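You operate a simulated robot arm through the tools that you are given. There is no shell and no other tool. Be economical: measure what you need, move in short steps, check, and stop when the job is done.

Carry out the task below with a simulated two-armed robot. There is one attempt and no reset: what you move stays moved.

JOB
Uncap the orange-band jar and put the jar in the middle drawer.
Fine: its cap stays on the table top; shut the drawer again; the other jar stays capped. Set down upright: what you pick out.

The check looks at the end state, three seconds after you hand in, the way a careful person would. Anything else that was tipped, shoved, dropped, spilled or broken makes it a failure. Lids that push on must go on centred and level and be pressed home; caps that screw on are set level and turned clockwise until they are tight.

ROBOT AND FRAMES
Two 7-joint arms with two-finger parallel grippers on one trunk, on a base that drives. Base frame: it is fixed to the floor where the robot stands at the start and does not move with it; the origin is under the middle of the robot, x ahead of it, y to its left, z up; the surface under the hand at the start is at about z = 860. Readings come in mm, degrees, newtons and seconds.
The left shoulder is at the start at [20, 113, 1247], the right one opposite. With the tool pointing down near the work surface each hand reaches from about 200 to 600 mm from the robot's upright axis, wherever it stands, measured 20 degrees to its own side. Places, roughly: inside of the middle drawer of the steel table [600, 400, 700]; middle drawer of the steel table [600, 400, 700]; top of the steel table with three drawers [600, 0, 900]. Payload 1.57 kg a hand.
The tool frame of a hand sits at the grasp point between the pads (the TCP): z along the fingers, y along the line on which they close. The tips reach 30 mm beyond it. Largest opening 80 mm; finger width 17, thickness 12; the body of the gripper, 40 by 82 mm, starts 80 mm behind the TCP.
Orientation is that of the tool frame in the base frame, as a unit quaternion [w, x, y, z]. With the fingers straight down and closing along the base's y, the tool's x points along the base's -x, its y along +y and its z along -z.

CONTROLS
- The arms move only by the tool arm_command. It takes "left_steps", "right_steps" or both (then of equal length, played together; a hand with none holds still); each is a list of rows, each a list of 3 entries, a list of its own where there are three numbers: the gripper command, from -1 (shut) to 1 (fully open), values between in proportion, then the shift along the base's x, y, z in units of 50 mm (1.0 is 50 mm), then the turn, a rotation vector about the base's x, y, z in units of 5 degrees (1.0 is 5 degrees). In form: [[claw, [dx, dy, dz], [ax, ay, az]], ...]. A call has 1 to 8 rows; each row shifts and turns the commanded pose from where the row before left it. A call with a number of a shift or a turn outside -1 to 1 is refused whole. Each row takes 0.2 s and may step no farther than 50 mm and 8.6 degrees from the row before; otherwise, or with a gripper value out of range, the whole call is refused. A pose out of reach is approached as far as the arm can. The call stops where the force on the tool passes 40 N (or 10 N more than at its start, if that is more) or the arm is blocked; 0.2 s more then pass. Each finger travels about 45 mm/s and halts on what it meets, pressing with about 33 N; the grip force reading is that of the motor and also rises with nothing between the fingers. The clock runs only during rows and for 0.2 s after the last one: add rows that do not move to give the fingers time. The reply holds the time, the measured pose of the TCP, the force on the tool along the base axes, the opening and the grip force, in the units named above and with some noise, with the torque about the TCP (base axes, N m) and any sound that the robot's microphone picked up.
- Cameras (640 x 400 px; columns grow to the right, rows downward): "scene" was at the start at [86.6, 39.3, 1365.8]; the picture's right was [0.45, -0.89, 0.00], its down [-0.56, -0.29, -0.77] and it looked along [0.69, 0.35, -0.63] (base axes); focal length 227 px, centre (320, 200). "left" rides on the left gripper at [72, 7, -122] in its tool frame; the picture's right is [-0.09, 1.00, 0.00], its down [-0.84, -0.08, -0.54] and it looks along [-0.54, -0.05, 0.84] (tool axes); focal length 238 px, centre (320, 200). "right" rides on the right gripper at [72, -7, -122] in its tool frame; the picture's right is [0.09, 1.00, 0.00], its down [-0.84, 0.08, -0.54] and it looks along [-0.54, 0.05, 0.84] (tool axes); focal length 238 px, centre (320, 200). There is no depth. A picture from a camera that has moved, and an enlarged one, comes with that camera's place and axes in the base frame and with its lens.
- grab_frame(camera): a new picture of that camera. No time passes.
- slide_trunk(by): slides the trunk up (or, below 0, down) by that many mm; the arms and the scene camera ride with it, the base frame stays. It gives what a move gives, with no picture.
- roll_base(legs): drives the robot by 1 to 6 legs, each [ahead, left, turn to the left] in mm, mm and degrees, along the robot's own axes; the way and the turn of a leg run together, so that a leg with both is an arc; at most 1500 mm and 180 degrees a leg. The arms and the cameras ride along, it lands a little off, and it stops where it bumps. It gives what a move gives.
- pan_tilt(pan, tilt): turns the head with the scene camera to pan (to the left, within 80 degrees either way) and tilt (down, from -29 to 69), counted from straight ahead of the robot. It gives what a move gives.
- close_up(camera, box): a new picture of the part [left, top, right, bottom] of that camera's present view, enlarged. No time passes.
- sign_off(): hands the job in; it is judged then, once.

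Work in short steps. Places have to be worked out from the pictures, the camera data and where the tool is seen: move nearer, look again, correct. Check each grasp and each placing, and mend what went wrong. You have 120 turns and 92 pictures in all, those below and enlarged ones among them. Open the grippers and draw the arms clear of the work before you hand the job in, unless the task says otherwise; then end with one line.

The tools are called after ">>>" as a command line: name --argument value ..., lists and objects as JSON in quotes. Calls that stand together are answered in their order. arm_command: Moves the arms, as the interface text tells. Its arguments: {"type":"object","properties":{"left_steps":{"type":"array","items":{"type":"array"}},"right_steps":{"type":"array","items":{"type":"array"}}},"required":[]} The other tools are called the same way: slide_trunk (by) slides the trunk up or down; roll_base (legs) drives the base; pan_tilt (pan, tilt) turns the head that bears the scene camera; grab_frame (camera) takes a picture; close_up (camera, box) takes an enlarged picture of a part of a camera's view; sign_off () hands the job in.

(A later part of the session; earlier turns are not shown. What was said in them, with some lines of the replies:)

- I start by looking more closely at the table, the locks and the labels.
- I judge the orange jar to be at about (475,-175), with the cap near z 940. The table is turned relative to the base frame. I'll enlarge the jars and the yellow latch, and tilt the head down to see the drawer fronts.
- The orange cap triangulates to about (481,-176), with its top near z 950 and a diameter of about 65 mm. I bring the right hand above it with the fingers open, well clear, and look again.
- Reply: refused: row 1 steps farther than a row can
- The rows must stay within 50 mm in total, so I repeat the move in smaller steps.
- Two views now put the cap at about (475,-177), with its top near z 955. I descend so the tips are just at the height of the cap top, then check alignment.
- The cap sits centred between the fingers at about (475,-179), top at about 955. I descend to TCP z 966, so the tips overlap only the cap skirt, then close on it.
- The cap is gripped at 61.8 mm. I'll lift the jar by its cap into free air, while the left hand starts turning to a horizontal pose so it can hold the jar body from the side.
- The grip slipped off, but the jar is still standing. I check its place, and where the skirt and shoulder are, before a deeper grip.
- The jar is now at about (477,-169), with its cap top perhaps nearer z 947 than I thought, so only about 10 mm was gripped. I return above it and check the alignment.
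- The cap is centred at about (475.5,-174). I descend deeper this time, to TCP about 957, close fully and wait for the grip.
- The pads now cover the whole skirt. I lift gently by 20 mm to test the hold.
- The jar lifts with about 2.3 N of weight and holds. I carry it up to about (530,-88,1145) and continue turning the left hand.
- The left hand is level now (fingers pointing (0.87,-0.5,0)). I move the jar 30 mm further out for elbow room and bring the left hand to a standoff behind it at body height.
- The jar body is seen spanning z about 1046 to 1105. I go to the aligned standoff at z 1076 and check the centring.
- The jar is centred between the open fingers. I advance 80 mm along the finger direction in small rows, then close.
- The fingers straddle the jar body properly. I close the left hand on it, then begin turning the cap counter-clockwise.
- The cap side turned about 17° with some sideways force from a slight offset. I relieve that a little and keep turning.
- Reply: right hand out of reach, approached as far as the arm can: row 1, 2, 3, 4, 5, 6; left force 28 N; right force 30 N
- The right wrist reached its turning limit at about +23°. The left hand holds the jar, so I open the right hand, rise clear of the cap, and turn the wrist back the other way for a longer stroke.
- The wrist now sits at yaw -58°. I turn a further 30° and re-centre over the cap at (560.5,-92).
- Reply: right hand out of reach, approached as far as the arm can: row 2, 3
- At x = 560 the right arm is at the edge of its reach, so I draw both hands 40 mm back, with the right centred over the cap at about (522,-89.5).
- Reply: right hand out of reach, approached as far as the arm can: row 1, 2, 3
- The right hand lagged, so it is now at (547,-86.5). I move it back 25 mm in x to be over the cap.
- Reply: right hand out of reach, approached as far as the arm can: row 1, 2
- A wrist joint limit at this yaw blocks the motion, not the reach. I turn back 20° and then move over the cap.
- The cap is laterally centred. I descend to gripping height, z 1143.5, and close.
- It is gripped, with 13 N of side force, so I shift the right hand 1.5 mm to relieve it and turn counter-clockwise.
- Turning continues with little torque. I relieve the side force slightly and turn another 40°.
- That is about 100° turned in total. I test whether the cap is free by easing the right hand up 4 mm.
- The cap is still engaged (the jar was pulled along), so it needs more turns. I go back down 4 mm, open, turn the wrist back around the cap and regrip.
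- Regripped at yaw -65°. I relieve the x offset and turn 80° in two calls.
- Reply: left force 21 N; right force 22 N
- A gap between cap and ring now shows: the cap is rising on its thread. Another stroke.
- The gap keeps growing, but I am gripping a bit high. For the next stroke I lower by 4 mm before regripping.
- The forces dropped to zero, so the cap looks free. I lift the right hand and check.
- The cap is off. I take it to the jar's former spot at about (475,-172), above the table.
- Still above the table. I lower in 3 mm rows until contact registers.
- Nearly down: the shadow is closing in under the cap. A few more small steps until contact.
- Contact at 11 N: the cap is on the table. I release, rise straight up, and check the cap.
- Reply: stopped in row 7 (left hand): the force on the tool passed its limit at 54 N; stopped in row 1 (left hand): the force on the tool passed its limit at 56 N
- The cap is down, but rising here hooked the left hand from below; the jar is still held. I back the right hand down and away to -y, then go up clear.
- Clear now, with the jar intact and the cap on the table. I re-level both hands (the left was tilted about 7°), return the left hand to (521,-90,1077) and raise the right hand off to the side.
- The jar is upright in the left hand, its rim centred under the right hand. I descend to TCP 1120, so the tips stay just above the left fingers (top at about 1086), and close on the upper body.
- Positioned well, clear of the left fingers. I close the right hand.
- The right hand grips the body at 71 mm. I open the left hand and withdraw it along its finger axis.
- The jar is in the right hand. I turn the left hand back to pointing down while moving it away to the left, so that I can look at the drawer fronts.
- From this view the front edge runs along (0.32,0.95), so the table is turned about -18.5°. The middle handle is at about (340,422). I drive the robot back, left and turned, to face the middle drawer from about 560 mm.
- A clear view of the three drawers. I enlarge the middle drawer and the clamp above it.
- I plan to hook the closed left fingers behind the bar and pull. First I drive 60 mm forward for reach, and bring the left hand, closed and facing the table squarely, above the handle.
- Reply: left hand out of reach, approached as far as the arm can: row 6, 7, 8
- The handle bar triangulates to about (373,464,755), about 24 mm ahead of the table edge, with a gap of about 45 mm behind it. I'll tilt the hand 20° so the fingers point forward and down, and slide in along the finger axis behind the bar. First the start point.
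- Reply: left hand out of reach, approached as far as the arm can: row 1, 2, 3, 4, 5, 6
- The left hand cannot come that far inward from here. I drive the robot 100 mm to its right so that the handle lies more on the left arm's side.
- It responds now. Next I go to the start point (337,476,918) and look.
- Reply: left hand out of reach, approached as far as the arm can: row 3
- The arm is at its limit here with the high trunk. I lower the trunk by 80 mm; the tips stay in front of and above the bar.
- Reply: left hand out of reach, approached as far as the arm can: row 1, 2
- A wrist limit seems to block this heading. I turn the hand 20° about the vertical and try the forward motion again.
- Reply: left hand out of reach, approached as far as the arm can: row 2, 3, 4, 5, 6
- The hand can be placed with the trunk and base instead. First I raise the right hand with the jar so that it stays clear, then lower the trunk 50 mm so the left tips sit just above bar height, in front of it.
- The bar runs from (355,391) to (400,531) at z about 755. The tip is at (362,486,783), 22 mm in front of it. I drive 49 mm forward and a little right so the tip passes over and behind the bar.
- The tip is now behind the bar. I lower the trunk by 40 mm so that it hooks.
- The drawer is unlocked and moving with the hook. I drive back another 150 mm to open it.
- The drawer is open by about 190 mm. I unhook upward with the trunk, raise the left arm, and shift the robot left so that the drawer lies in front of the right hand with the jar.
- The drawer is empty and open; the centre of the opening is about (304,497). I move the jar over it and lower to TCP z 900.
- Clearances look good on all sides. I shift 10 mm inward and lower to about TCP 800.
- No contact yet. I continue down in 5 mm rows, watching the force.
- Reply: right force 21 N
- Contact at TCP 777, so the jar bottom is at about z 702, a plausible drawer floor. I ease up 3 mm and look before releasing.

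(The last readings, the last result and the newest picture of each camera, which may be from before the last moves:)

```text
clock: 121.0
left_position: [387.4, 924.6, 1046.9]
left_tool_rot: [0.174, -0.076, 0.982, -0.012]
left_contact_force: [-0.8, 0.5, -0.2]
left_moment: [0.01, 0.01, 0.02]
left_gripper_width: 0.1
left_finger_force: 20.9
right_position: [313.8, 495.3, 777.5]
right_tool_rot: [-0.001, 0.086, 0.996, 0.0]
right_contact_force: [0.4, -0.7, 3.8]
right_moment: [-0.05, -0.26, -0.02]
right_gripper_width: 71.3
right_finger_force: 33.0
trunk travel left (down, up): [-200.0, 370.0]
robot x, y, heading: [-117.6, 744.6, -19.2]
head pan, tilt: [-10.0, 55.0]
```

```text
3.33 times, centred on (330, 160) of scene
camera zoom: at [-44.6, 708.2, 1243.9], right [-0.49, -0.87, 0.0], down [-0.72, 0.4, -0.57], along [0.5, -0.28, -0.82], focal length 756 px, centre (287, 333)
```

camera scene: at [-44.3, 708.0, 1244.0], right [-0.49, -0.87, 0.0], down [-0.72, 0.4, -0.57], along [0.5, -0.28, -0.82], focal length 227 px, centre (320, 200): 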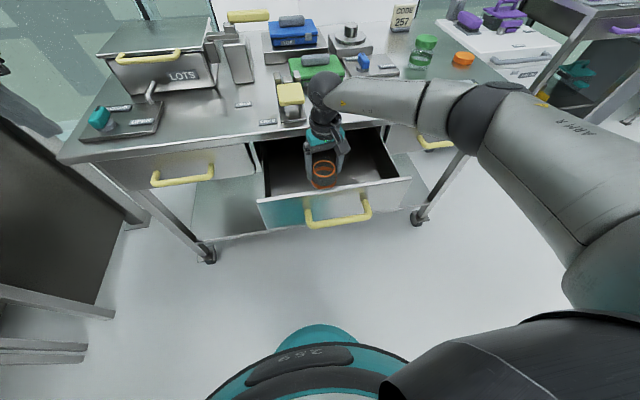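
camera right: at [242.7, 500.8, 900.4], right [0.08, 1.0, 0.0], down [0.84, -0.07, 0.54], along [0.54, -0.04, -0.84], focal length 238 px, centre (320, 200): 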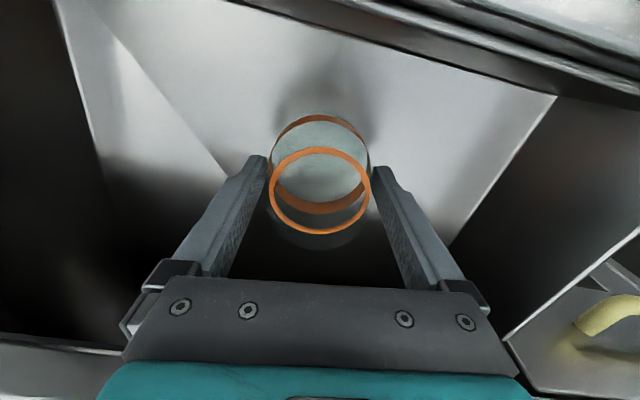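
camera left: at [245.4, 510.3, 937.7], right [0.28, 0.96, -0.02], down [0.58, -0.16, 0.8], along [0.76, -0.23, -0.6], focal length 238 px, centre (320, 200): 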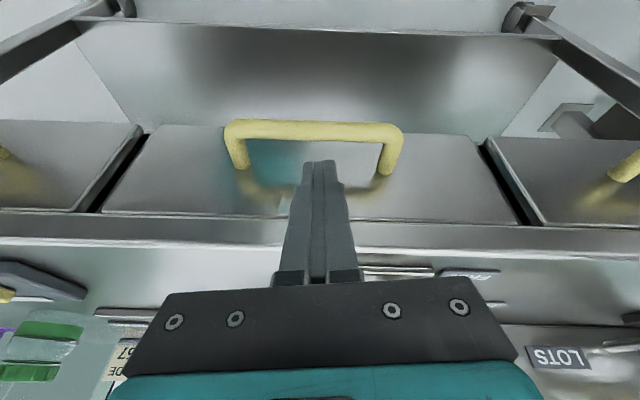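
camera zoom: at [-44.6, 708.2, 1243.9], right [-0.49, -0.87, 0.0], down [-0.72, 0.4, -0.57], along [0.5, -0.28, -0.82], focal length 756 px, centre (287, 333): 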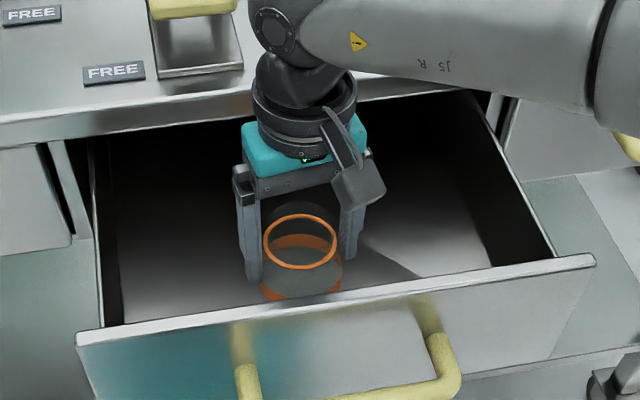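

The jar stands on the drawer floor, upright. I release and rise straight up.

>>> arm_command --right_steps '[[1, [0, 0, 0], [0, 0, 0]], [1, [0, 0, 0], [0, 0, 0]], [1, [0, 0, 0.3], [0, 0, 0]], [1, [0, 0, 0.6], [0, 0, 0]], [1, [0, 0, 0.8], [0, 0, 0]], [1, [0, 0, 0.9], [0, 0, 0]], [1, [0, 0, 0.9], [0, 0, 0]], [1, [0, 0, 0.9], [0, 0, 0]]]'

>>> arm_command --right_steps '[[1, [0, 0, 0.9], [0, 0, 0]], [1, [0, 0, 0.9], [0, 0, 0]], [1, [0, 0, 0.5], [0, 0, 0]], [1, [0, 0, 0], [0, 0, 0]]]'

>>> close_up --camera "scene" --box '[220, 100, 420, 240]'

```text
clock: 122.8
left_position: [388.0, 924.0, 1047.4]
left_tool_rot: [0.175, -0.077, 0.982, -0.011]
left_contact_force: [-0.1, 0.1, -0.3]
left_moment: [0.0, 0.01, 0.02]
left_gripper_width: 0.0
left_finger_force: 21.2
right_position: [313.9, 492.6, 999.4]
right_tool_rot: [-0.001, 0.087, 0.996, -0.001]
right_contact_force: [-0.1, 0.3, -0.1]
right_moment: [-0.02, 0.01, -0.01]
right_gripper_width: 80.0
right_finger_force: 0.1
trunk travel left (down, up): [-200.0, 370.0]
robot x, y, heading: [-118.4, 747.6, -18.9]
head pan, tilt: [-10.0, 55.0]
```

```text
clock: 123.8
left_position: [388.7, 924.0, 1046.5]
left_tool_rot: [0.174, -0.076, 0.982, -0.011]
left_contact_force: [-0.2, -0.4, 0.1]
left_moment: [-0.01, 0.0, -0.04]
left_gripper_width: 0.0
left_finger_force: 21.4
right_position: [316.3, 494.3, 1114.3]
right_tool_rot: [-0.001, 0.087, 0.996, -0.001]
right_contact_force: [0.0, -0.6, -0.1]
right_moment: [0.0, -0.02, -0.01]
right_gripper_width: 80.0
right_finger_force: 0.1
trunk travel left (down, up): [-200.0, 370.0]
robot x, y, heading: [-117.0, 742.5, -18.8]
head pan, tilt: [-10.0, 55.0]
```

```text
2.86 times, centred on (320, 170) of scene
camera zoom: at [-44.4, 708.0, 1244.0], right [-0.49, -0.87, 0.0], down [-0.72, 0.4, -0.57], along [0.5, -0.28, -0.82], focal length 648 px, centre (320, 286)
```

zoom: 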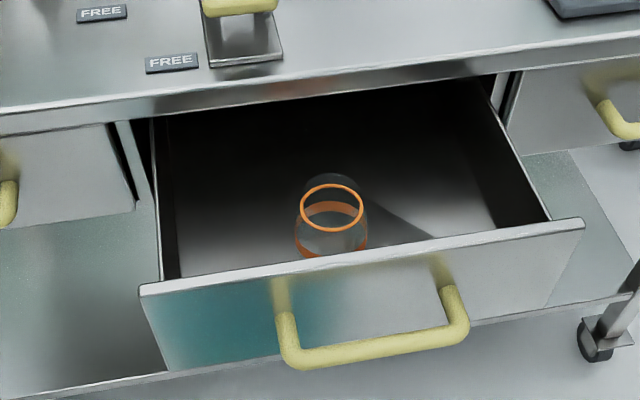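

The jar stands upright in the drawer. To close it, I bring the right hand, fingers shut, in front of the handle bar (bar centre about (180,529,755)) and will push.

>>> arm_command --right_steps '[[-1, [-0.85, 0.24, 0], [0, 0, 0]], [-1, [-0.85, 0.24, 0], [0, 0, 0]], [-1, [-0.85, 0.24, 0], [0, 0, 0]], [-1, [-0.85, 0.24, 0], [0, 0, 0]], [-1, [0, 0, -0.9], [0, 0, 0]], [-1, [0, 0, -0.9], [0, 0, 0]], [-1, [0, 0, -0.9], [0, 0, 0]], [-1, [0, 0, -0.9], [0, 0, 0]]]'

>>> grab_frame --camera "right"

>>> grab_frame --camera "scene"

```text
clock: 125.6
left_position: [387.9, 923.6, 1047.9]
left_tool_rot: [0.174, -0.077, 0.982, -0.012]
left_contact_force: [0.5, 0.3, -0.2]
left_moment: [0.02, -0.03, 0.01]
left_gripper_width: 0.0
left_finger_force: 20.9
right_position: [143.6, 542.0, 932.9]
right_tool_rot: [0.0, 0.087, 0.996, -0.001]
right_contact_force: [-0.4, 0.1, -0.3]
right_moment: [0.02, -0.02, -0.01]
right_gripper_width: 0.0
right_finger_force: 21.2
trunk travel left (down, up): [-200.0, 370.0]
robot x, y, heading: [-118.0, 746.8, -19.0]
head pan, tilt: [-10.0, 55.0]
```

```text
15 pictures are left
camera right: at [72.2, 548.4, 1055.6], right [0.08, 1.0, 0.0], down [0.84, -0.07, 0.54], along [0.54, -0.04, -0.84], focal length 238 px, centre (320, 200)
```

right: 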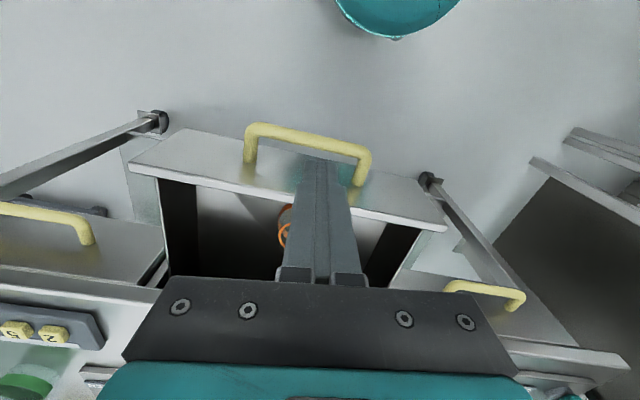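

```text
14 pictures are left
camera scene: at [-44.4, 707.9, 1244.0], right [-0.49, -0.87, 0.0], down [-0.72, 0.4, -0.57], along [0.5, -0.28, -0.82], focal length 227 px, centre (320, 200)
```

scene: 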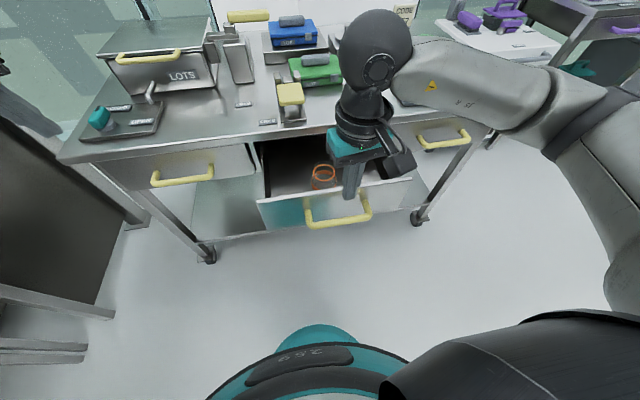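

The bar is at about (172,526), and the tip is 31 mm in front of it. I descend straight down to TCP 766.

>>> arm_command --right_steps '[[-1, [0, 0, -0.9], [0, 0, 0]], [-1, [0, 0, -0.9], [0, 0, 0]], [-1, [0, 0, -0.9], [0, 0, 0]], [-1, [0, 0, -0.6], [0, 0, 0]], [-1, [0, 0, 0], [0, 0, 0]]]'

>>> grab_frame --camera "right"

```text
clock: 126.8
left_position: [388.3, 923.3, 1047.6]
left_tool_rot: [0.175, -0.077, 0.982, -0.011]
left_contact_force: [-0.8, 1.0, 0.2]
left_moment: [-0.01, 0.01, 0.0]
left_gripper_width: 0.0
left_finger_force: 21.3
right_position: [141.2, 542.7, 766.9]
right_tool_rot: [-0.001, 0.087, 0.996, 0.0]
right_contact_force: [0.0, -0.1, -0.1]
right_moment: [0.02, 0.05, 0.0]
right_gripper_width: 0.2
right_finger_force: 21.3
trunk travel left (down, up): [-200.0, 370.0]
robot x, y, heading: [-116.4, 743.6, -18.8]
head pan, tilt: [-10.0, 55.0]
```

```text
13 pictures are left
camera right: at [70.8, 548.0, 889.3], right [0.08, 1.0, 0.0], down [0.84, -0.07, 0.54], along [0.54, -0.04, -0.84], focal length 238 px, centre (320, 200)
```

right: 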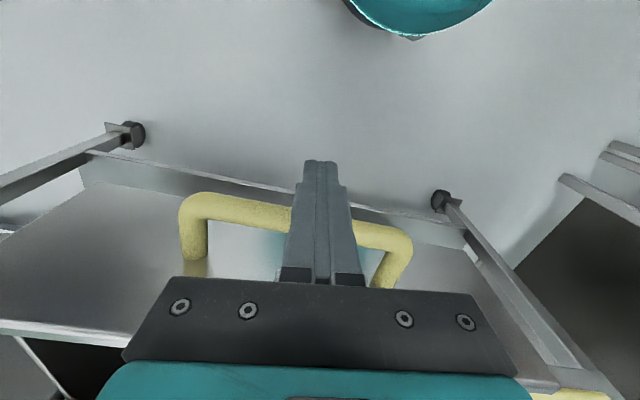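

The fingers are in front of the bar at its height. I push the drawer in slowly along (0.947,-0.322).

>>> arm_command --right_steps '[[-1, [0.1, -0.034, 0], [0, 0, 0]], [-1, [0.1, -0.034, 0], [0, 0, 0]], [-1, [0.12, -0.04, 0], [0, 0, 0]], [-1, [0.15, -0.05, 0], [0, 0, 0]], [-1, [0.2, -0.068, 0], [0, 0, 0]], [-1, [0.24, -0.08, 0], [0, 0, 0]], [-1, [0.24, -0.08, 0], [0, 0, 0]], [-1, [0.24, -0.08, 0], [0, 0, 0]]]'

>>> arm_command --right_steps '[[-1, [0.15, -0.05, 0], [0, 0, 0]], [-1, [0.2, -0.068, 0], [0, 0, 0]], [-1, [0.24, -0.08, 0], [0, 0, 0]], [-1, [0.24, -0.08, 0], [0, 0, 0]], [-1, [0.24, -0.08, 0], [0, 0, 0]], [-1, [0.24, -0.08, 0], [0, 0, 0]], [-1, [0.2, -0.068, 0], [0, 0, 0]], [-1, [0.15, -0.05, 0], [0, 0, 0]]]'

>>> grab_frame --camera "scene"

```text
clock: 128.6
left_position: [388.0, 924.6, 1047.3]
left_tool_rot: [0.174, -0.077, 0.982, -0.012]
left_contact_force: [0.5, 0.3, 0.4]
left_moment: [-0.02, -0.01, 0.03]
left_gripper_width: 0.0
left_finger_force: 21.2
right_position: [213.2, 518.9, 769.9]
right_tool_rot: [0.0, 0.086, 0.996, 0.0]
right_contact_force: [0.6, -0.8, 0.1]
right_moment: [-0.03, 0.01, -0.02]
right_gripper_width: 0.2
right_finger_force: 21.1
trunk travel left (down, up): [-200.0, 370.0]
robot x, y, heading: [-117.3, 747.7, -19.1]
head pan, tilt: [-10.0, 55.0]
```

```text
clock: 130.4
left_position: [386.9, 923.5, 1047.4]
left_tool_rot: [0.174, -0.075, 0.982, -0.012]
left_contact_force: [-0.2, -0.4, -0.1]
left_moment: [-0.02, 0.01, 0.01]
left_gripper_width: 0.2
left_finger_force: 20.7
right_position: [296.0, 490.5, 768.0]
right_tool_rot: [-0.001, 0.086, 0.996, -0.001]
right_contact_force: [0.1, 0.4, 0.2]
right_moment: [-0.01, 0.01, -0.01]
right_gripper_width: 0.0
right_finger_force: 21.2
trunk travel left (down, up): [-200.0, 370.0]
robot x, y, heading: [-119.0, 746.0, -18.7]
head pan, tilt: [-10.0, 55.0]
```

```text
12 pictures are left
camera scene: at [-44.4, 708.1, 1244.0], right [-0.49, -0.87, 0.0], down [-0.72, 0.4, -0.57], along [0.5, -0.28, -0.82], focal length 227 px, centre (320, 200)
```

scene: 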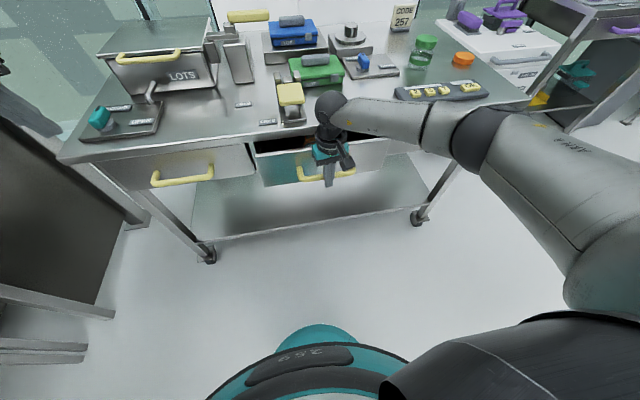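

The drawer is closing, with about 65 mm left. I continue with smaller rows until it seats.

>>> arm_command --right_steps '[[-1, [0.15, -0.05, 0], [0, 0, 0]], [-1, [0.2, -0.068, 0], [0, 0, 0]], [-1, [0.2, -0.068, 0], [0, 0, 0]], [-1, [0.2, -0.068, 0], [0, 0, 0]], [-1, [0.15, -0.05, 0], [0, 0, 0]], [-1, [0.12, -0.04, 0], [0, 0, 0]], [-1, [0.1, -0.034, 0], [0, 0, 0]], [-1, [0.08, -0.027, 0], [0, 0, 0]]]'

>>> arm_command --right_steps '[[-1, [0.06, -0.02, 0], [0, 0, 0]], [-1, [0.06, -0.02, 0], [0, 0, 0]], [-1, [0.06, -0.02, 0], [0, 0, 0]], [-1, [0.06, -0.02, 0], [0, 0, 0]], [-1, [0.06, -0.02, 0], [0, 0, 0]], [-1, [0, 0, 0], [0, 0, 0]]]'

>>> close_up --camera "scene" --box '[220, 90, 420, 230]'

```text
clock: 132.2
left_position: [387.3, 924.3, 1047.7]
left_tool_rot: [0.175, -0.077, 0.982, -0.012]
left_contact_force: [0.3, 0.4, -0.8]
left_moment: [-0.02, 0.04, 0.0]
left_gripper_width: 0.0
left_finger_force: 21.3
right_position: [355.5, 471.2, 768.0]
right_tool_rot: [-0.002, 0.085, 0.996, -0.001]
right_contact_force: [-11.3, 3.5, 1.9]
right_moment: [-0.05, 0.1, -0.07]
right_gripper_width: 0.0
right_finger_force: 21.2
trunk travel left (down, up): [-200.0, 370.0]
robot x, y, heading: [-116.8, 747.3, -19.0]
head pan, tilt: [-10.0, 55.0]
```

```text
clock: 132.9
left_position: [386.2, 925.4, 1048.5]
left_tool_rot: [0.174, -0.075, 0.982, -0.012]
left_contact_force: [-0.1, 0.3, -1.2]
left_moment: [-0.01, -0.03, 0.04]
left_gripper_width: 0.0
left_finger_force: 20.9
right_position: [355.4, 472.5, 767.6]
right_tool_rot: [-0.015, 0.086, 0.996, 0.001]
right_contact_force: [-13.0, 2.4, 8.4]
right_moment: [-0.07, 0.1, -0.08]
right_gripper_width: 0.0
right_finger_force: 21.4
trunk travel left (down, up): [-200.0, 370.0]
robot x, y, heading: [-119.8, 744.5, -18.9]
head pan, tilt: [-10.0, 55.0]
stopped in row 3 (right hand): the force on the tool passed its limit at 43 N (the readings are from after the stop); the commanded pose is now the measured one
```

```text
2.86 times, centred on (320, 160) of scene
camera zoom: at [-46.8, 708.8, 1244.3], right [-0.49, -0.87, 0.0], down [-0.72, 0.4, -0.57], along [0.5, -0.28, -0.82], focal length 648 px, centre (320, 314)
```

zoom: 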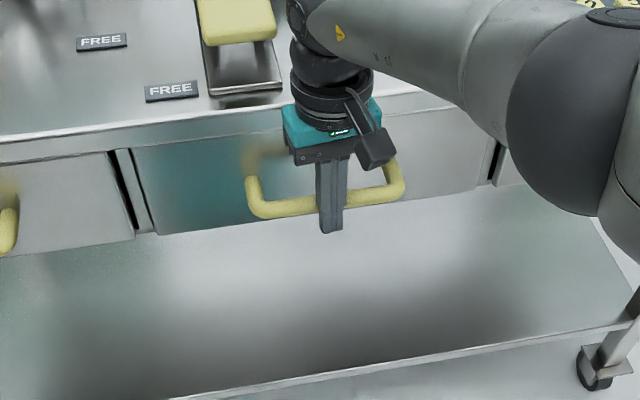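

It seated firmly: the force rose to 43 N and the panel looks flush. I back off 35 mm and rise, then check.

>>> arm_command --right_steps '[[-1, [-0.3, 0.1, 0], [0, 0, 0]], [-1, [-0.4, 0.13, 0], [0, 0, 0]], [-1, [-0.4, 0.13, 0], [0, 0, 0]], [-1, [0, 0, 0.8], [0, 0, 0]], [-1, [0, 0, 0.9], [0, 0, 0]], [-1, [0, 0, 0.9], [0, 0, 0]], [-1, [0, 0, 0.9], [0, 0, 0]], [1, [0, 0, 0.9], [0, 0, 0]]]'

>>> roll_base --legs '[[-150, 0, 0]]'

>>> pan_tilt --pan -15 --tilt 45

>>> grab_frame --camera "scene"

```text
clock: 134.7
left_position: [386.7, 923.9, 1046.1]
left_tool_rot: [0.175, -0.076, 0.982, -0.012]
left_contact_force: [0.5, -0.7, -0.2]
left_moment: [0.0, 0.02, 0.02]
left_gripper_width: 0.0
left_finger_force: 20.9
right_position: [303.3, 490.5, 983.5]
right_tool_rot: [-0.013, 0.086, 0.996, 0.001]
right_contact_force: [0.4, -0.7, 0.1]
right_moment: [0.0, 0.0, -0.01]
right_gripper_width: 32.0
right_finger_force: 0.0
trunk travel left (down, up): [-200.0, 370.0]
robot x, y, heading: [-117.0, 745.5, -19.1]
head pan, tilt: [-10.0, 55.0]
```

```text
clock: 136.1
left_position: [243.8, 974.0, 1046.6]
left_tool_rot: [0.174, -0.076, 0.982, -0.012]
left_contact_force: [-1.4, 1.1, -0.4]
left_moment: [-0.02, -0.01, 0.02]
left_gripper_width: 0.1
left_finger_force: 21.2
right_position: [160.5, 539.2, 982.9]
right_tool_rot: [-0.011, 0.087, 0.996, 0.002]
right_contact_force: [-0.3, 0.6, 0.0]
right_moment: [0.01, 0.0, -0.02]
right_gripper_width: 79.9
right_finger_force: 0.1
trunk travel left (down, up): [-200.0, 370.0]
robot x, y, heading: [-259.1, 791.7, -18.8]
head pan, tilt: [-10.0, 55.0]
```

```text
clock: 136.8
left_position: [244.7, 972.8, 1045.3]
left_tool_rot: [0.174, -0.076, 0.982, -0.011]
left_contact_force: [0.0, -0.5, 0.8]
left_moment: [-0.04, 0.0, 0.0]
left_gripper_width: 0.0
left_finger_force: 21.5
right_position: [160.5, 538.8, 983.4]
right_tool_rot: [-0.012, 0.086, 0.996, 0.001]
right_contact_force: [0.0, 0.2, -0.3]
right_moment: [-0.02, 0.0, -0.02]
right_gripper_width: 80.0
right_finger_force: 0.0
trunk travel left (down, up): [-200.0, 370.0]
robot x, y, heading: [-261.2, 796.5, -19.1]
head pan, tilt: [-15.0, 45.0]
```

```text
10 pictures are left
camera scene: at [-182.3, 746.6, 1257.4], right [-0.56, -0.83, 0.0], down [-0.59, 0.4, -0.71], along [0.59, -0.4, -0.71], focal length 227 px, centre (320, 200)
```

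scene: 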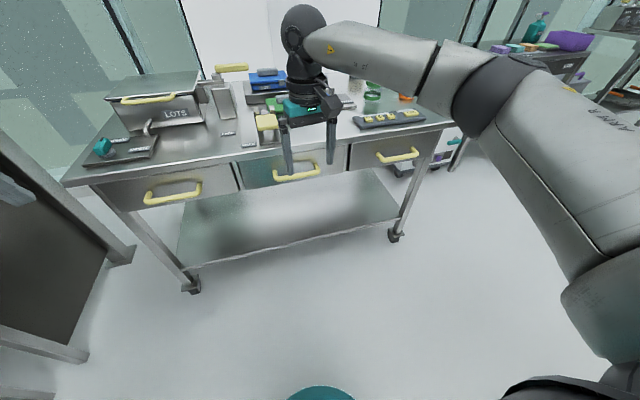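

All looks shut. I inspect the drawer front with the right camera, and the rest of the table.

>>> close_up --camera "right" --box '[120, 60, 520, 300]'

>>> close_up --camera "scene" --box '[220, 60, 480, 220]'

```text
1.60 times, centred on (320, 180) of right
camera zoom: at [92.8, 544.4, 1107.0], right [0.08, 1.0, 0.0], down [0.85, -0.07, 0.52], along [0.52, -0.04, -0.85], focal length 381 px, centre (320, 232)
```

zoom: 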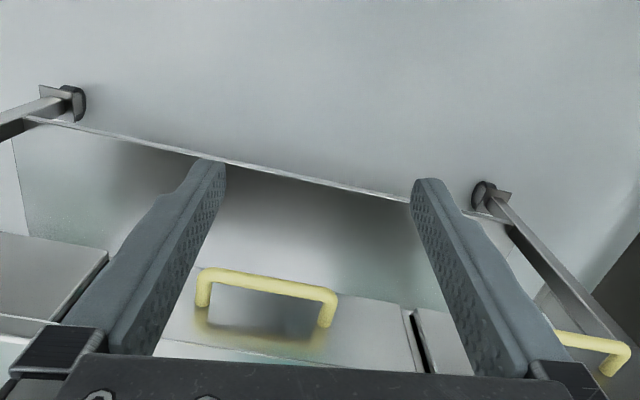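

```text
2.46 times, centred on (350, 140) of scene
camera zoom: at [-182.3, 746.6, 1257.4], right [-0.56, -0.83, 0.0], down [-0.59, 0.4, -0.71], along [0.59, -0.4, -0.71], focal length 558 px, centre (246, 348)
```

zoom: 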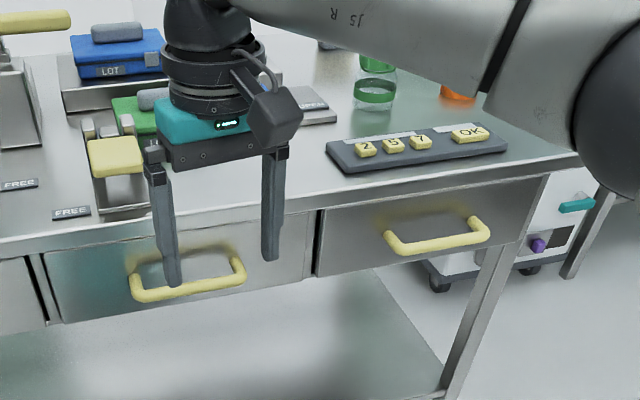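

The panels are flush and the drawer is shut. I draw back further for a last overview of the table top.

>>> arm_command --right_steps '[[1, [0, -0.9, 0.4], [0, 0, 0]], [1, [0, -0.9, 0.4], [0, 0, 0]], [1, [0, -0.9, 0], [0, 0, 0]]]' --left_steps '[[1, [0, 0, 0], [0, 0, 0]], [1, [0, 0, 0], [0, 0, 0]], [1, [0, 0, 0], [0, 0, 0]]]'

>>> roll_base --legs '[[-150, 0, 0]]'

>>> close_up --camera "scene" --box '[60, 40, 480, 260]'

```text
clock: 137.6
left_position: [247.2, 972.2, 1045.8]
left_tool_rot: [0.174, -0.076, 0.982, -0.011]
left_contact_force: [-0.3, 0.4, -0.5]
left_moment: [0.02, -0.01, -0.03]
left_gripper_width: 68.0
left_finger_force: 0.1
right_position: [162.3, 401.1, 1021.7]
right_tool_rot: [-0.012, 0.086, 0.996, 0.001]
right_contact_force: [-0.5, -0.8, -0.3]
right_moment: [0.01, 0.0, 0.02]
right_gripper_width: 79.9
right_finger_force: 0.0
trunk travel left (down, up): [-200.0, 370.0]
robot x, y, heading: [-260.5, 797.1, -19.0]
head pan, tilt: [-15.0, 45.0]
```

```text
clock: 139.0
left_position: [102.5, 1020.7, 1048.1]
left_tool_rot: [0.175, -0.075, 0.982, -0.012]
left_contact_force: [-0.6, 0.0, 0.5]
left_moment: [-0.01, 0.03, -0.04]
left_gripper_width: 79.9
left_finger_force: 0.1
right_position: [16.2, 452.1, 1020.7]
right_tool_rot: [-0.012, 0.088, 0.996, 0.001]
right_contact_force: [-0.6, -0.6, -0.2]
right_moment: [0.05, -0.05, -0.01]
right_gripper_width: 79.8
right_finger_force: 0.1
trunk travel left (down, up): [-200.0, 370.0]
robot x, y, heading: [-401.9, 842.7, -19.1]
head pan, tilt: [-15.0, 45.0]
```

```text
1.52 times, centred on (270, 150) of scene
camera zoom: at [-326.2, 796.2, 1257.5], right [-0.56, -0.83, 0.0], down [-0.58, 0.4, -0.71], along [0.58, -0.4, -0.71], focal length 346 px, centre (396, 276)
```

zoom: 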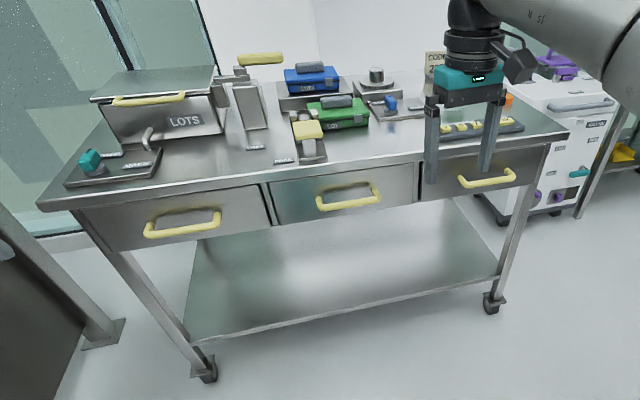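

The drawer is shut, the cap is on the table and nothing else has been disturbed. Both grippers are open and clear, so I hand in.

>>> sign_off

```text
The job is handed in.
```

The orange-band jar is uncapped and standing upright in the middle drawer, which is shut. Its cap is on the table top, and the green jar is still capped.
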